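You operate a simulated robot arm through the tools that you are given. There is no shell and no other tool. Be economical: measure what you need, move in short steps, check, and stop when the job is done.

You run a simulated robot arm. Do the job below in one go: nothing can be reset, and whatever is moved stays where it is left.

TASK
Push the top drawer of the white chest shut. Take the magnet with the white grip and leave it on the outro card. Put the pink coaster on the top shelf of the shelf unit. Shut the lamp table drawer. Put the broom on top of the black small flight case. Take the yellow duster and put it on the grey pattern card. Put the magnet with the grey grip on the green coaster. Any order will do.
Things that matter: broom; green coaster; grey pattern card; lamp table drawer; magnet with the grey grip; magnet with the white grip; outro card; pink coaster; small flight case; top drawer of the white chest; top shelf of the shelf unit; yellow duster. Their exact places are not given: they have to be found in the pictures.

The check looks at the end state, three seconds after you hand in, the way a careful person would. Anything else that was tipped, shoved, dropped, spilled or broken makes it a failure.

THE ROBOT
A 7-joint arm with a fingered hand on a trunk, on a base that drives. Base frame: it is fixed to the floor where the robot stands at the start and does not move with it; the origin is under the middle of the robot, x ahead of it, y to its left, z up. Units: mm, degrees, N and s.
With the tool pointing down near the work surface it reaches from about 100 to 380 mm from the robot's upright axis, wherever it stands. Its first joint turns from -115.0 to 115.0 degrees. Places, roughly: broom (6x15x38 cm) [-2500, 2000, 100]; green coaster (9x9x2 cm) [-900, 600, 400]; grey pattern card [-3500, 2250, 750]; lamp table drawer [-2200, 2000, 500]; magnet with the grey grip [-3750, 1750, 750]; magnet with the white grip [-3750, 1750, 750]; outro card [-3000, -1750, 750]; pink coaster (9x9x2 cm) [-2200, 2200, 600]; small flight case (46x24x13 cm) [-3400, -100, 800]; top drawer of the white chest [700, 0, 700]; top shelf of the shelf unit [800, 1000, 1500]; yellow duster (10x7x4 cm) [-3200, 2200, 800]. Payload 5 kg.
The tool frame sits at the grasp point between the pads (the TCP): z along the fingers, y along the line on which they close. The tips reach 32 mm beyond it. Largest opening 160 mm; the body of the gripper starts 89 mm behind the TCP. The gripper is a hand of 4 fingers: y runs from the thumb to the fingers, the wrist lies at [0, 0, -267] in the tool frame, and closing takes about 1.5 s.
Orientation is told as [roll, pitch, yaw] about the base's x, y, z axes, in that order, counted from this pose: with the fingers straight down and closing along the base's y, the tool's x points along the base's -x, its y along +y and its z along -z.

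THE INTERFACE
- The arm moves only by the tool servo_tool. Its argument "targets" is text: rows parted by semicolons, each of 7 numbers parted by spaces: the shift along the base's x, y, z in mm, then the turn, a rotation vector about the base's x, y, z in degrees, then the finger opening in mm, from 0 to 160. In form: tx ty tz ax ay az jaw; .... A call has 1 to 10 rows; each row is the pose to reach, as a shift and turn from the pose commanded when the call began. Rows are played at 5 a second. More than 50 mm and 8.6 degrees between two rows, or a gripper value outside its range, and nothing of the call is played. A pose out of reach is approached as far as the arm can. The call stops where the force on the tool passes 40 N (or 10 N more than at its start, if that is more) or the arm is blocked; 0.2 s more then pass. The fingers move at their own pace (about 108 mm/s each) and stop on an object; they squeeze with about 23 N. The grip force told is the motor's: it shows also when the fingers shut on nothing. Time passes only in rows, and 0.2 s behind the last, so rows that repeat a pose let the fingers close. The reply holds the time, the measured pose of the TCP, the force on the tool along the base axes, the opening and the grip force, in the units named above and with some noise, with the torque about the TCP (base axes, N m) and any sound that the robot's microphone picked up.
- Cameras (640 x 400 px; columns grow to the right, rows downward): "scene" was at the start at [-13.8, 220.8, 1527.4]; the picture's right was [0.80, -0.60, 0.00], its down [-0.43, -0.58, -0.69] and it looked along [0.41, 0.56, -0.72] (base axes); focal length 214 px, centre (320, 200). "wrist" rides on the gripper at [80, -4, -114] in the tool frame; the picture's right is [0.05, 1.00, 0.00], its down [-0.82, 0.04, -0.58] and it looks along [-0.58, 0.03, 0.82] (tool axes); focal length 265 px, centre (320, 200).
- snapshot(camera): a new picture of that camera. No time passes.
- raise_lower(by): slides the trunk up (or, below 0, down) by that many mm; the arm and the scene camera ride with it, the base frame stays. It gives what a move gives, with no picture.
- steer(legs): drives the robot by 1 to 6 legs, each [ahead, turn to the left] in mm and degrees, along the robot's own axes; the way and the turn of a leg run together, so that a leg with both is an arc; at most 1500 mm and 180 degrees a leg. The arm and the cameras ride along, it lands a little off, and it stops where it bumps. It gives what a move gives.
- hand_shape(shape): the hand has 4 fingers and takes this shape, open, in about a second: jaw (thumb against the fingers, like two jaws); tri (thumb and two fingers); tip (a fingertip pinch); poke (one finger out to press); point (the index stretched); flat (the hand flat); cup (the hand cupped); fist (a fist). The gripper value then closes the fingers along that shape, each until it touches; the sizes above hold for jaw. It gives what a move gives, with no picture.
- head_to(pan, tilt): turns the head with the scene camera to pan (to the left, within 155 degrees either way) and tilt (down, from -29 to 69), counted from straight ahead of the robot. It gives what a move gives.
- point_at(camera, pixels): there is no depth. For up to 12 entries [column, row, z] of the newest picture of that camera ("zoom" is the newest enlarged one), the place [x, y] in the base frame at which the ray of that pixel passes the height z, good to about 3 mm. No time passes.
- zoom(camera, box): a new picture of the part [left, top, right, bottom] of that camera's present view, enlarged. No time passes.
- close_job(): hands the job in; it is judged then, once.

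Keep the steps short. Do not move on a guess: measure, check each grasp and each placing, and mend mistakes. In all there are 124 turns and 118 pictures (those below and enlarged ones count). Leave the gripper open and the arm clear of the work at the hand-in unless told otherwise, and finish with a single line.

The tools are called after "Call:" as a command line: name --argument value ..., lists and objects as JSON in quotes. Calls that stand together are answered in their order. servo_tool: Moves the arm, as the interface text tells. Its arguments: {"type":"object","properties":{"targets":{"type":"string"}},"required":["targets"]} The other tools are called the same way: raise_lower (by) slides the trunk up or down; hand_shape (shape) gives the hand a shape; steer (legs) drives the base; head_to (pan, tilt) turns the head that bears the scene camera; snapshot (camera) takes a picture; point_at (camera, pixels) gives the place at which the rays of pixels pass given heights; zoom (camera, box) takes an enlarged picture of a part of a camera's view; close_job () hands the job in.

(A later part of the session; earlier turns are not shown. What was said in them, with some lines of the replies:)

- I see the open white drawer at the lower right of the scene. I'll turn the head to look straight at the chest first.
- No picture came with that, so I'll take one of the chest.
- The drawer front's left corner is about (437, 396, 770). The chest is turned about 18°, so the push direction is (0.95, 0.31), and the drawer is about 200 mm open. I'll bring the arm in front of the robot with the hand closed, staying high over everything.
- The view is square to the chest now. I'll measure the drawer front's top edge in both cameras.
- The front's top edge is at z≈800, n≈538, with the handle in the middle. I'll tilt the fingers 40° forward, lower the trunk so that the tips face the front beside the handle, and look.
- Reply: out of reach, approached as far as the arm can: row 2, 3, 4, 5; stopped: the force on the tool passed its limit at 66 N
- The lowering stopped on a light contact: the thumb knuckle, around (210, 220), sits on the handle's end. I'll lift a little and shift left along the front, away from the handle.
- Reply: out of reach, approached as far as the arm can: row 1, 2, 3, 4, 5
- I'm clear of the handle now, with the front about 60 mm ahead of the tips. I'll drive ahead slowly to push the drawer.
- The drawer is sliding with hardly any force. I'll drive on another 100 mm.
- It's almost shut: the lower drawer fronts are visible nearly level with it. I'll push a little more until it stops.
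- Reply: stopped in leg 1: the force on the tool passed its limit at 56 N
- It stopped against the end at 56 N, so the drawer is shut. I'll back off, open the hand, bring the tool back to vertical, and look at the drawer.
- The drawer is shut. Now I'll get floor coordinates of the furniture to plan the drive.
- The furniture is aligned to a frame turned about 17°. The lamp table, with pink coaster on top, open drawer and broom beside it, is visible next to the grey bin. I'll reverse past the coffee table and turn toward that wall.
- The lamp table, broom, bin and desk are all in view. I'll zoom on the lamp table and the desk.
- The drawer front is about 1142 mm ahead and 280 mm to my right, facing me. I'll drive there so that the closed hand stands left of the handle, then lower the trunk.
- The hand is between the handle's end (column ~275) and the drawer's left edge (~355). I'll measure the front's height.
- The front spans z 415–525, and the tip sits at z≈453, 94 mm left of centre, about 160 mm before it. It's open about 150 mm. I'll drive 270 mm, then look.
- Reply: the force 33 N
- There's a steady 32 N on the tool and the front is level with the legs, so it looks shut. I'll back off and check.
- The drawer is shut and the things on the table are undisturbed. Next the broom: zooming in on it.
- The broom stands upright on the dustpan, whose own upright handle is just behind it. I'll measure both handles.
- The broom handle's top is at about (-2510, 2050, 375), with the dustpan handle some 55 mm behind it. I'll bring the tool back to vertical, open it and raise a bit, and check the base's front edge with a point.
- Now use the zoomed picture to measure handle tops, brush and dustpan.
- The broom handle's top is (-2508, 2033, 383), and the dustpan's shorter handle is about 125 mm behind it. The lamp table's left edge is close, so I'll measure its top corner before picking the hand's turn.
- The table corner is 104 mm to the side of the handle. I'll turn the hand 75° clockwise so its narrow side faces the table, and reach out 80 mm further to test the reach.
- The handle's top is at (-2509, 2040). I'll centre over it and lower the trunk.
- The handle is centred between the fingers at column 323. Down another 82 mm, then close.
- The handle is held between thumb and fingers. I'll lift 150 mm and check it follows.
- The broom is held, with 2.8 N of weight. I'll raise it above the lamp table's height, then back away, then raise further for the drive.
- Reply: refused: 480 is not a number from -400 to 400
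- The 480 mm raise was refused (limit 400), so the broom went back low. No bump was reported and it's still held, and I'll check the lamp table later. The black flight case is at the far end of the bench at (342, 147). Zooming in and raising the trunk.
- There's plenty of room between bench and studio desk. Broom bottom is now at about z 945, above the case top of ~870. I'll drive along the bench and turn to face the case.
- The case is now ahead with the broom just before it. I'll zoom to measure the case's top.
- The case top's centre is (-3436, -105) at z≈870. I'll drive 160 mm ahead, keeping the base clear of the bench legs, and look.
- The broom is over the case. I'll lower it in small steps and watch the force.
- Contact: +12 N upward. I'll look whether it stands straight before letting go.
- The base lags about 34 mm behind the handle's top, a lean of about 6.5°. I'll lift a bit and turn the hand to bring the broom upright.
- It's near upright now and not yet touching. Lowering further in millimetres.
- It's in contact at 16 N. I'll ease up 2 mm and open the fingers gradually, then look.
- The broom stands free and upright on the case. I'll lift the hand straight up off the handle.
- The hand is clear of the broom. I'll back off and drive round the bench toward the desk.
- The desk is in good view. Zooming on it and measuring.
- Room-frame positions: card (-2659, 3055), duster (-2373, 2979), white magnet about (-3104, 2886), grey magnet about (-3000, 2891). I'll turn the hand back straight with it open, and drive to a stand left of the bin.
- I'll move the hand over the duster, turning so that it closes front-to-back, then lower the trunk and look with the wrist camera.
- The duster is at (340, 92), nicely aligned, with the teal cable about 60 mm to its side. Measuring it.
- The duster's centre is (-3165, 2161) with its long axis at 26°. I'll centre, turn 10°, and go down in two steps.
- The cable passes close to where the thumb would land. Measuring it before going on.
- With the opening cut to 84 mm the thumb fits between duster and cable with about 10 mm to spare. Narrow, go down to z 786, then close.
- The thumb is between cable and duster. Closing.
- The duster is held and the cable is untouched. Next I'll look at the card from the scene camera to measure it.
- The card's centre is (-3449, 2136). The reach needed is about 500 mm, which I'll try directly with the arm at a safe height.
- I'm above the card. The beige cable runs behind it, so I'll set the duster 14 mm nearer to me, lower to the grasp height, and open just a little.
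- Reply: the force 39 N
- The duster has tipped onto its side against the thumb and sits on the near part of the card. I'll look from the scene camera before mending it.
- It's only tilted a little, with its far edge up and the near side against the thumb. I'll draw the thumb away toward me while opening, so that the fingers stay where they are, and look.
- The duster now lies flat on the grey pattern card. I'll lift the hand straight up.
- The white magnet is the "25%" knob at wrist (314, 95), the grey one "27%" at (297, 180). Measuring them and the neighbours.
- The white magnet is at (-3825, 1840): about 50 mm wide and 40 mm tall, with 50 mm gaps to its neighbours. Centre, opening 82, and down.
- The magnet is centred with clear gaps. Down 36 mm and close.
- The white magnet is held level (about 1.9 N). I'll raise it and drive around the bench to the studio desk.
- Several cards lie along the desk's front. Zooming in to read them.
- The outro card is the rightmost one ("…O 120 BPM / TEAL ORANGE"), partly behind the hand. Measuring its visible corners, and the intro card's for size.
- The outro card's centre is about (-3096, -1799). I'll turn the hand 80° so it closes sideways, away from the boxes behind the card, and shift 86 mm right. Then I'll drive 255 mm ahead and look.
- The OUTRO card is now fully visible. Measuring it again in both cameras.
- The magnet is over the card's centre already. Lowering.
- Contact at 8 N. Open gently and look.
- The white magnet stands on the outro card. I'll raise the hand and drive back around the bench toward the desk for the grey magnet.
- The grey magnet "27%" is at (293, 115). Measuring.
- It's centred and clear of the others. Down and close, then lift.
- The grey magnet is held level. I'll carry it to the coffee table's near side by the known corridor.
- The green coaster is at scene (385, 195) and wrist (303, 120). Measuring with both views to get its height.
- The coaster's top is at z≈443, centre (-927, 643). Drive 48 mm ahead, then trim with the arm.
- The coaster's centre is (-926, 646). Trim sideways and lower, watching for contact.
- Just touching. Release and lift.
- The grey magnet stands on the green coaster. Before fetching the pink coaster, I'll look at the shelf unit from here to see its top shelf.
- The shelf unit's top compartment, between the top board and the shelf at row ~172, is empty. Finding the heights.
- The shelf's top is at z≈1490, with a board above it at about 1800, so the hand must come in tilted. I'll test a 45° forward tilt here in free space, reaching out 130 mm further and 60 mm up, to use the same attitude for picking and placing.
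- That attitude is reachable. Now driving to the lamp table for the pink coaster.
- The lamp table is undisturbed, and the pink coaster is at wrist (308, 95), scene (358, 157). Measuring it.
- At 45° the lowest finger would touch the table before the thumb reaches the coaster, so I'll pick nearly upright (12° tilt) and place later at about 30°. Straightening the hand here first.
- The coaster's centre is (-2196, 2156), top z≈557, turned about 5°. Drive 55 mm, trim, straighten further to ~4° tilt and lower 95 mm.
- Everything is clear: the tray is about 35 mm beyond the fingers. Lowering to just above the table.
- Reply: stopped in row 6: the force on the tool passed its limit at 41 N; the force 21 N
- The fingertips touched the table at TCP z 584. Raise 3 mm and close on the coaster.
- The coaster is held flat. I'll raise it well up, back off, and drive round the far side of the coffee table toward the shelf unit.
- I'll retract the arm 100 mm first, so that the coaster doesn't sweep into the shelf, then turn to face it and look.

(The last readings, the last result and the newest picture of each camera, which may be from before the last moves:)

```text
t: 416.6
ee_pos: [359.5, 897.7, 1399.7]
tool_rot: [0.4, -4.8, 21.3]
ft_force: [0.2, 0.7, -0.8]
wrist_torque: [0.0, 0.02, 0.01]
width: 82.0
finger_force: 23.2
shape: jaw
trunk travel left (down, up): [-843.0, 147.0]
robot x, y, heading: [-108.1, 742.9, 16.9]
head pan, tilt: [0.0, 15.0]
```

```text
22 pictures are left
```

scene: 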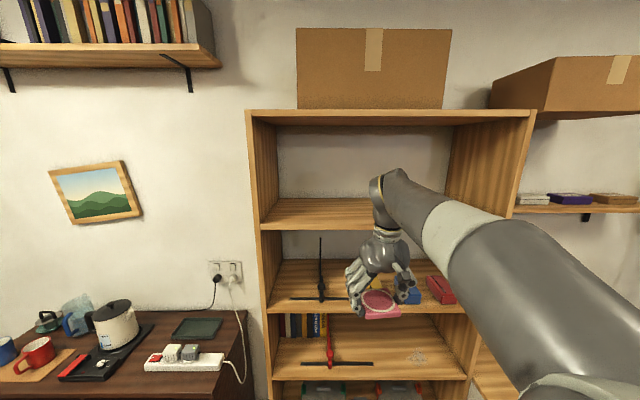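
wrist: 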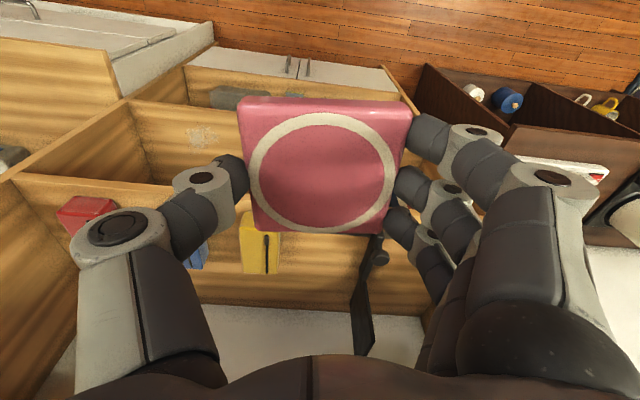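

The camera now looks down onto the top shelf (front edge near row 228). Measuring its edge and height.

Call:
zoom --camera "scene" --box '[240, 95, 540, 295]'

Call:
point_at --camera "scene" --pixels '[[263, 229, 1470], [263, 229, 1490], [263, 229, 1510], [278, 199, 1470], [278, 199, 1490], [247, 111, 1800], [247, 111, 1820], [536, 111, 1820], [268, 309, 1150], [268, 309, 1170], [512, 215, 1490]]'

```text
2.00 times, centred on (390, 195) of scene
```

zoom: 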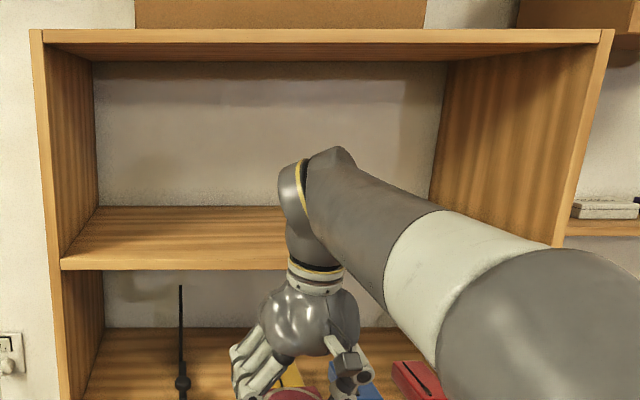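

```text
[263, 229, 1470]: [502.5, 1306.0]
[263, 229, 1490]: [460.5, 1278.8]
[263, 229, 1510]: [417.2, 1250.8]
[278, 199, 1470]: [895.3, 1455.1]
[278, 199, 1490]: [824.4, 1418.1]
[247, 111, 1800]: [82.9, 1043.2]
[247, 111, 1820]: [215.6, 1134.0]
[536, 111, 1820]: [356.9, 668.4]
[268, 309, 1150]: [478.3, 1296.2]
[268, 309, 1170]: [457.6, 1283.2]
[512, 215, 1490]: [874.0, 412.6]
```

Triangulating gives the top shelf surface at z≈1520, front edge at n≈772, board underside ≈1834, and the unit's width from y_n 287 to 1087. I'll raise the trunk, tilt the hand 25° more, and bring the coaster to z≈1590 in front of the opening.

Call:
raise_lower --by 145

Call:
servo_tool --targets "14 4 12 1.8 -6 0 60; 28 9 24 3.6 -12 0 60; 42 13 35 5.5 -18 0 60; 57 17 46 7.3 -23.9 0 60; 57 17 46 7.3 -23.9 0 60"

Call:
snapshot --camera "scene"

Call:
snapshot --camera "wrist"

```text
t: 418.3
ee_pos: [360.1, 897.8, 1544.6]
tool_rot: [0.4, -4.7, 21.4]
ft_force: [-0.2, -0.7, -0.7]
wrist_torque: [0.01, 0.01, -0.01]
width: 82.1
finger_force: 23.2
shape: jaw
trunk travel left (down, up): [-988.0, 2.0]
robot x, y, heading: [-107.5, 743.4, 17.1]
head pan, tilt: [0.0, 15.0]
```

```text
t: 419.5
ee_pos: [417.0, 914.5, 1590.8]
tool_rot: [-1.7, -29.8, 22.0]
ft_force: [-0.3, -0.8, -0.3]
wrist_torque: [0.0, 0.0, 0.02]
width: 81.7
finger_force: 22.7
shape: jaw
trunk travel left (down, up): [-988.0, 2.0]
robot x, y, heading: [-106.5, 743.2, 16.8]
head pan, tilt: [0.0, 15.0]
```

```text
20 pictures are left
```

scene: 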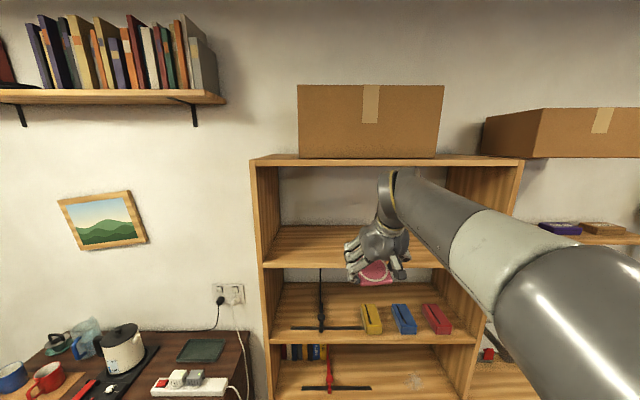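

```text
19 pictures are left
```

wrist: 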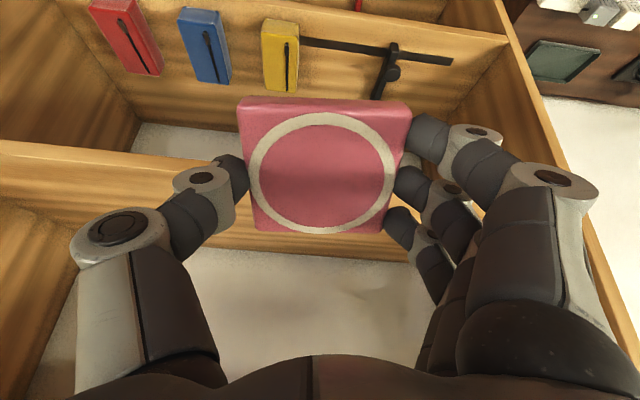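

Call:
zoom --camera "scene" --box '[250, 150, 450, 290]'

Call:
point_at --camera "wrist" --pixels '[[60, 148, 1500], [60, 148, 1520], [60, 148, 1540], [180, 160, 1500], [180, 160, 1520], [180, 160, 1540]]'

```text
2.86 times, centred on (350, 220) of scene
```

zoom: 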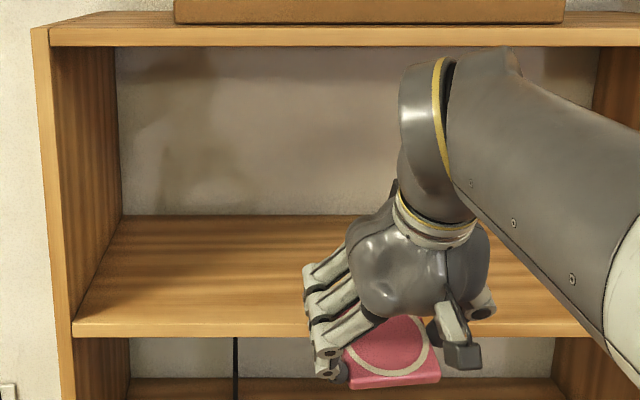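

```text
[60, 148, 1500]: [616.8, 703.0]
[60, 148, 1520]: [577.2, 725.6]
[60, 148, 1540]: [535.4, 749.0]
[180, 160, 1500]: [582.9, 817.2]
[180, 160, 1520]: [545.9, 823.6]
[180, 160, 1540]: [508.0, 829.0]
```

Call:
point_at --camera "zoom" --pixels '[[75, 322, 1510], [75, 322, 1530], [72, 337, 1490], [72, 337, 1510], [122, 214, 1510], [122, 214, 1530], [32, 28, 1850], [32, 28, 1830], [50, 44, 1830]]'

Call:
zoom --camera "wrist" --box '[0, 120, 200, 280]'

```text
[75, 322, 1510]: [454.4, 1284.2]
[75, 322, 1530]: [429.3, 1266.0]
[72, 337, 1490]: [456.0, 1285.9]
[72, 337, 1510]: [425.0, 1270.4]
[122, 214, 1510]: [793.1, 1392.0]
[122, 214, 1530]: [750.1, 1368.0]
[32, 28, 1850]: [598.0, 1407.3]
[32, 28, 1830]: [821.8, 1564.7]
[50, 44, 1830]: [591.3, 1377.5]
```

```text
2.50 times, centred on (100, 200) of wrist
```

zoom: 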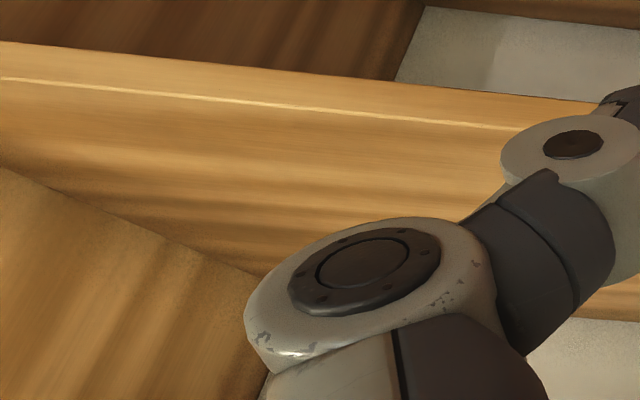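

Call:
point_at --camera "zoom" --pixels '[[250, 103, 1500], [250, 103, 1510], [250, 103, 1520], [250, 103, 1530], [250, 103, 1540]]'

```text
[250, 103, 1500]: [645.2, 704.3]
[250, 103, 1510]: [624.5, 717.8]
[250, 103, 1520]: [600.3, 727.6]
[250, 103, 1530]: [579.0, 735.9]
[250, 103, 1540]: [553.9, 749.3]
```

Combining both views gives the shelf top at z≈1509 and front edge n≈801. The coaster's lowest edge is at about 1541, so it clears. Driving ahead 205 mm into the opening.

Call:
steer --legs '[[205, 0]]'

Call:
zoom --camera "scene" --box '[250, 150, 450, 290]'

Call:
snapshot --camera "wrist"

```text
t: 421.1
ee_pos: [614.8, 974.6, 1590.1]
tool_rot: [-1.8, -29.7, 22.1]
ft_force: [0.6, 1.0, -2.2]
wrist_torque: [0.02, 0.05, -0.04]
width: 82.1
finger_force: 22.9
shape: jaw
trunk travel left (down, up): [-988.0, 2.0]
robot x, y, heading: [89.1, 807.7, 17.0]
head pan, tilt: [0.0, 15.0]
```

```text
2.86 times, centred on (350, 220) of scene
```

zoom: 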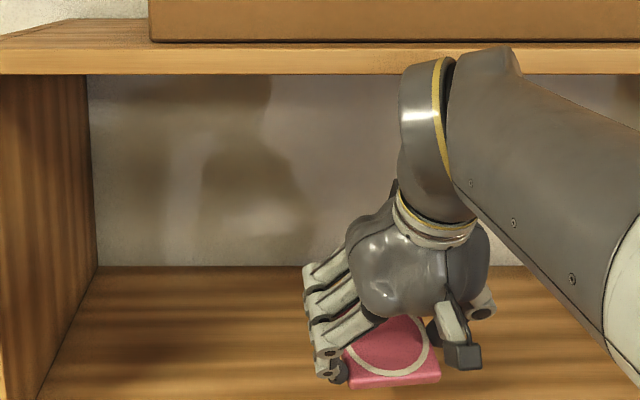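

```text
15 pictures are left
```

wrist: 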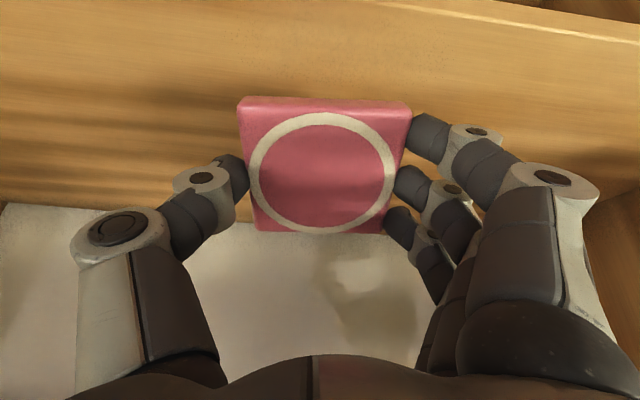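

The coaster is over the shelf. Lowering in small steps until its near edge touches.

Call:
servo_tool --targets "0 0 -8 0 0 0 60; 0 0 -16 0 0 0 60; 0 0 -22 0 0 0 60; 0 0 -26 0 0 0 60; 0 0 -29 0 0 0 60; 0 0 -31 0 0 0 60"

```text
t: 422.5
ee_pos: [613.4, 974.4, 1560.0]
tool_rot: [-1.7, -29.7, 22.0]
ft_force: [-0.4, -0.3, -1.1]
wrist_torque: [0.03, 0.0, 0.04]
width: 82.2
finger_force: 22.8
shape: jaw
trunk travel left (down, up): [-988.0, 2.0]
robot x, y, heading: [90.5, 803.1, 16.9]
head pan, tilt: [0.0, 15.0]
```

Call:
servo_tool --targets "0 0 -2 0 0 0 60; 0 0 -4 0 0 0 60; 0 0 -6 0 0 0 60; 0 0 -8 0 0 0 60; 0 0 -8 0 0 0 60"

```text
t: 423.7
ee_pos: [612.6, 974.5, 1551.5]
tool_rot: [-1.7, -29.8, 22.0]
ft_force: [-0.5, 0.0, -1.0]
wrist_torque: [-0.07, 0.01, 0.0]
width: 82.1
finger_force: 23.0
shape: jaw
trunk travel left (down, up): [-988.0, 2.0]
robot x, y, heading: [90.0, 805.5, 17.0]
head pan, tilt: [0.0, 15.0]
```

Call:
servo_tool --targets "0 0 -2 0 0 0 60; 0 0 -4 0 0 0 60; 0 0 -6 0 0 0 60; 0 0 -8 0 0 0 60; 0 0 -8 0 0 0 60"

Call:
zoom --camera "scene" --box '[310, 220, 430, 300]'

```text
t: 424.9
ee_pos: [615.1, 973.9, 1546.7]
tool_rot: [-1.7, -30.1, 21.9]
ft_force: [9.2, 4.7, 30.0]
wrist_torque: [1.43, 0.68, -0.5]
width: 81.7
finger_force: 23.6
shape: jaw
trunk travel left (down, up): [-988.0, 2.0]
robot x, y, heading: [91.0, 803.6, 17.2]
head pan, tilt: [0.0, 15.0]
```

```text
5.00 times, centred on (370, 260) of scene
```

zoom: 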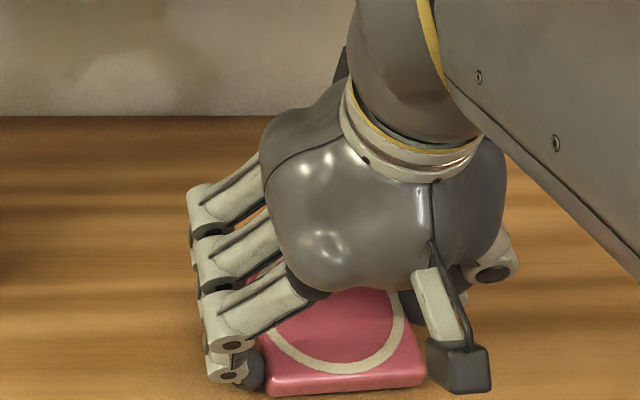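

It's touching with 30 N. Ease up 3 mm, then open.

Call:
servo_tool --targets "0 0 4 0 0 0 60; 0 0 4 0 0 0 90; 0 0 4 0 0 0 105; 0 0 4 0 0 0 118; 0 0 4 0 0 0 118; 0 0 4 0 0 0 118"

Call:
snapshot --camera "wrist"

```text
t: 426.3
ee_pos: [613.0, 972.9, 1547.3]
tool_rot: [-1.8, -29.8, 22.1]
ft_force: [0.5, -3.6, 8.8]
wrist_torque: [0.34, 0.25, 0.07]
width: 115.5
finger_force: 0.0
shape: jaw
trunk travel left (down, up): [-988.0, 2.0]
robot x, y, heading: [89.7, 804.3, 16.9]
head pan, tilt: [0.0, 15.0]
```

```text
13 pictures are left
```

wrist: 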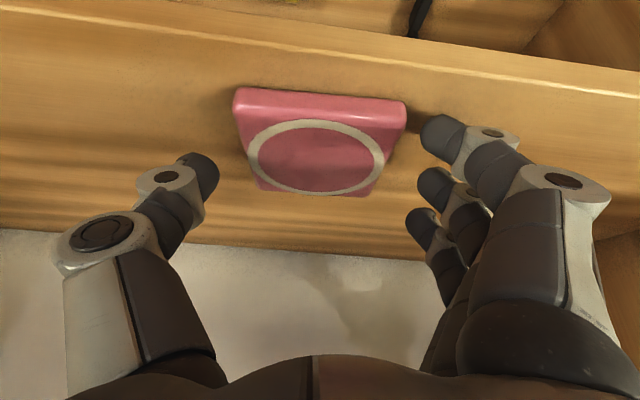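

The coaster lies flat on the shelf, well inside the edge. Lift the hand and back out.

Call:
servo_tool --targets "0 0 10 0 0 0 118; 0 0 25 0 0 0 118; 0 0 42 0 0 0 118; 0 0 42 0 0 0 118"

Call:
steer --legs '[[-205, 0]]'

Call:
snapshot --camera "scene"

```text
t: 427.3
ee_pos: [612.4, 973.1, 1588.7]
tool_rot: [-1.7, -29.7, 22.0]
ft_force: [-0.5, 0.2, 0.5]
wrist_torque: [0.01, -0.02, 0.01]
width: 117.7
finger_force: 0.1
shape: jaw
trunk travel left (down, up): [-988.0, 2.0]
robot x, y, heading: [89.6, 799.8, 16.7]
head pan, tilt: [0.0, 15.0]
```

```text
t: 428.9
ee_pos: [413.6, 914.0, 1591.2]
tool_rot: [-1.7, -29.8, 22.0]
ft_force: [-0.7, -1.1, -0.3]
wrist_torque: [-0.04, -0.02, -0.01]
width: 117.9
finger_force: 0.0
shape: jaw
trunk travel left (down, up): [-988.0, 2.0]
robot x, y, heading: [-108.9, 744.0, 17.2]
head pan, tilt: [0.0, 15.0]
```

```text
12 pictures are left
```

scene: 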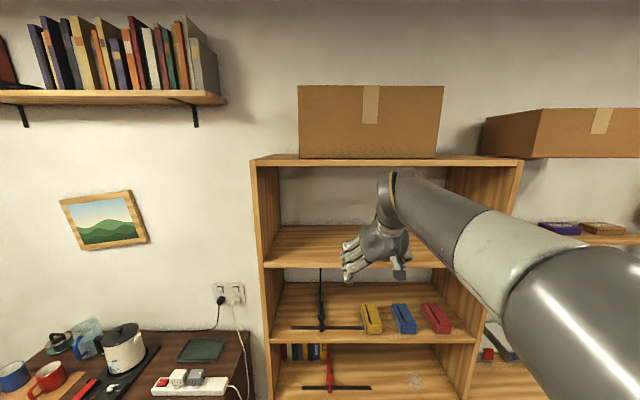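

The coaster is hidden behind the hand. A final look round: the shelf through the wrist camera, then back at the tables.

Call:
snapshot --camera "wrist"

Call:
head_to --pan 150 --tilt 28

Call:
snapshot --camera "scene"

Call:
head_to --pan -60 --tilt 45

Call:
snapshot --camera "scene"

```text
11 pictures are left
```

wrist: 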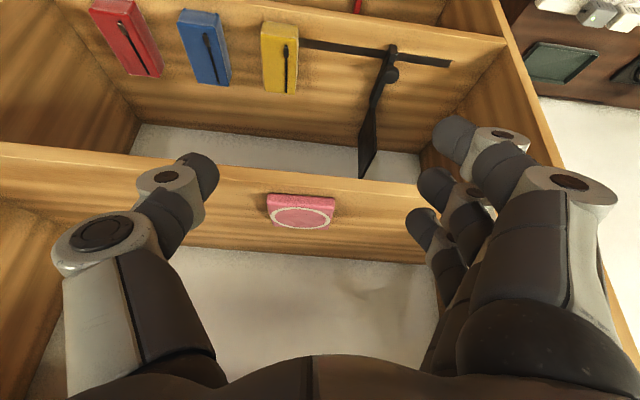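

```text
t: 431.3
ee_pos: [416.0, 915.0, 1588.9]
tool_rot: [-1.7, -29.8, 22.1]
ft_force: [-0.6, 0.1, 0.1]
wrist_torque: [0.03, -0.01, -0.03]
width: 117.9
finger_force: 0.2
shape: jaw
trunk travel left (down, up): [-988.0, 2.0]
robot x, y, heading: [-107.3, 743.5, 17.0]
head pan, tilt: [150.0, 28.0]
```

```text
10 pictures are left
```

scene: 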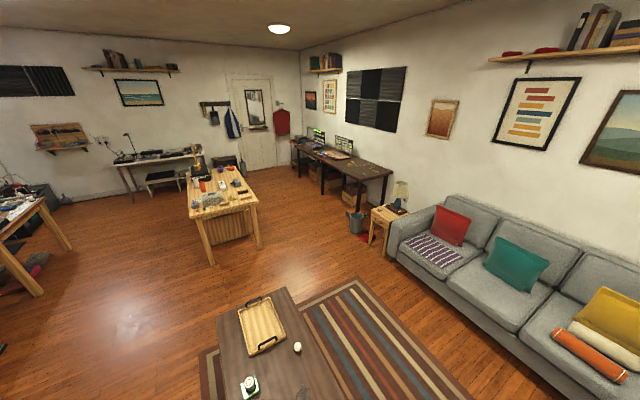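

```text
t: 434.3
ee_pos: [415.1, 914.8, 1589.2]
tool_rot: [-1.7, -29.7, 22.1]
ft_force: [0.9, 0.2, 1.3]
wrist_torque: [0.0, -0.03, 0.0]
width: 117.8
finger_force: 0.1
shape: jaw
trunk travel left (down, up): [-988.0, 2.0]
robot x, y, heading: [-106.0, 744.1, 17.4]
head pan, tilt: [-60.0, 45.0]
```

```text
9 pictures are left
```

scene: 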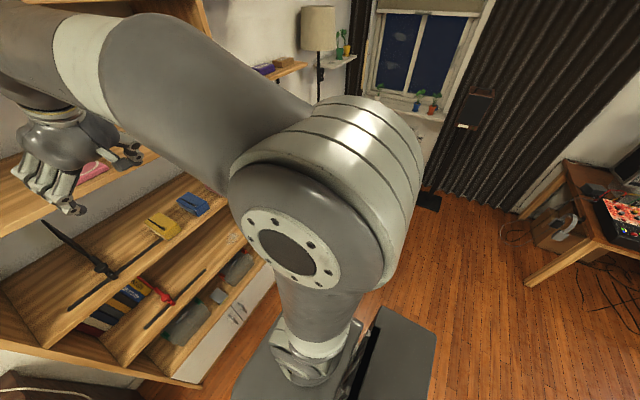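

The pink coaster is on the shelf. One last zoomed check of the broom, lamp table and coffee table.

Call:
head_to --pan 150 --tilt 28

Call:
zoom --camera "scene" --box '[160, 130, 270, 230]'

Call:
zoom --camera "scene" --box '[280, 120, 440, 260]'

Call:
zoom --camera "scene" --box '[190, 280, 350, 400]'

```text
t: 437.4
ee_pos: [416.1, 914.4, 1590.2]
tool_rot: [-1.7, -29.9, 22.0]
ft_force: [0.8, 1.0, -0.5]
wrist_torque: [0.02, 0.02, 0.02]
width: 117.7
finger_force: 0.0
shape: jaw
trunk travel left (down, up): [-988.0, 2.0]
robot x, y, heading: [-108.2, 748.0, 17.3]
head pan, tilt: [150.0, 28.0]
```

```text
4.00 times, centred on (215, 180) of scene
```

zoom: 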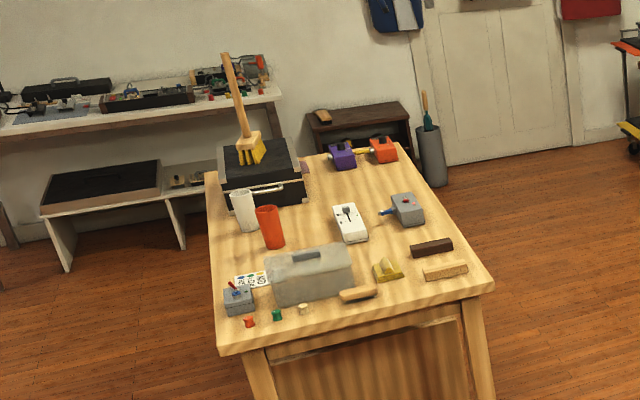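

```text
2.86 times, centred on (360, 190) of scene
```

zoom: 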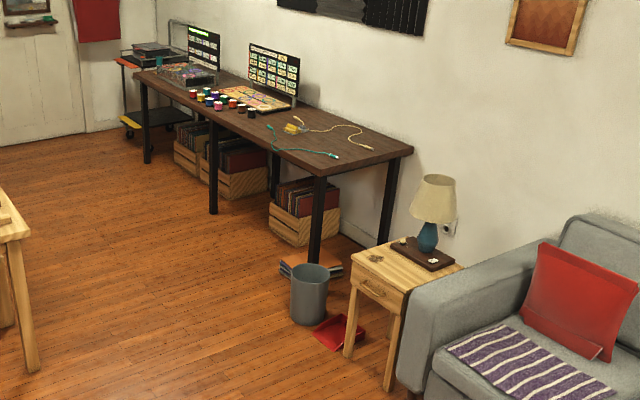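

```text
3.33 times, centred on (270, 340) of scene
```

zoom: 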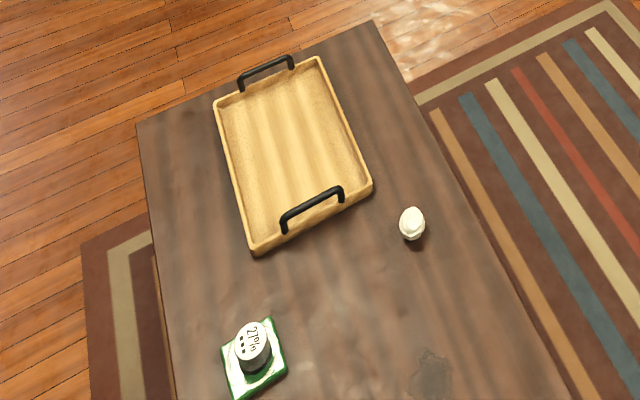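

Everything is in place: the broom stands on the case, the duster on its card, both magnets are set down, the coaster is on the shelf and the drawers are shut. The hand is open and clear, so I'm handing in.

Call:
close_job

```text
The job is handed in.
```

All seven parts are done and the job is handed in; one risk is that the broom was backed out past the dustpan and lamp table lower than planned, with no bump reported and both looking in place afterwards.
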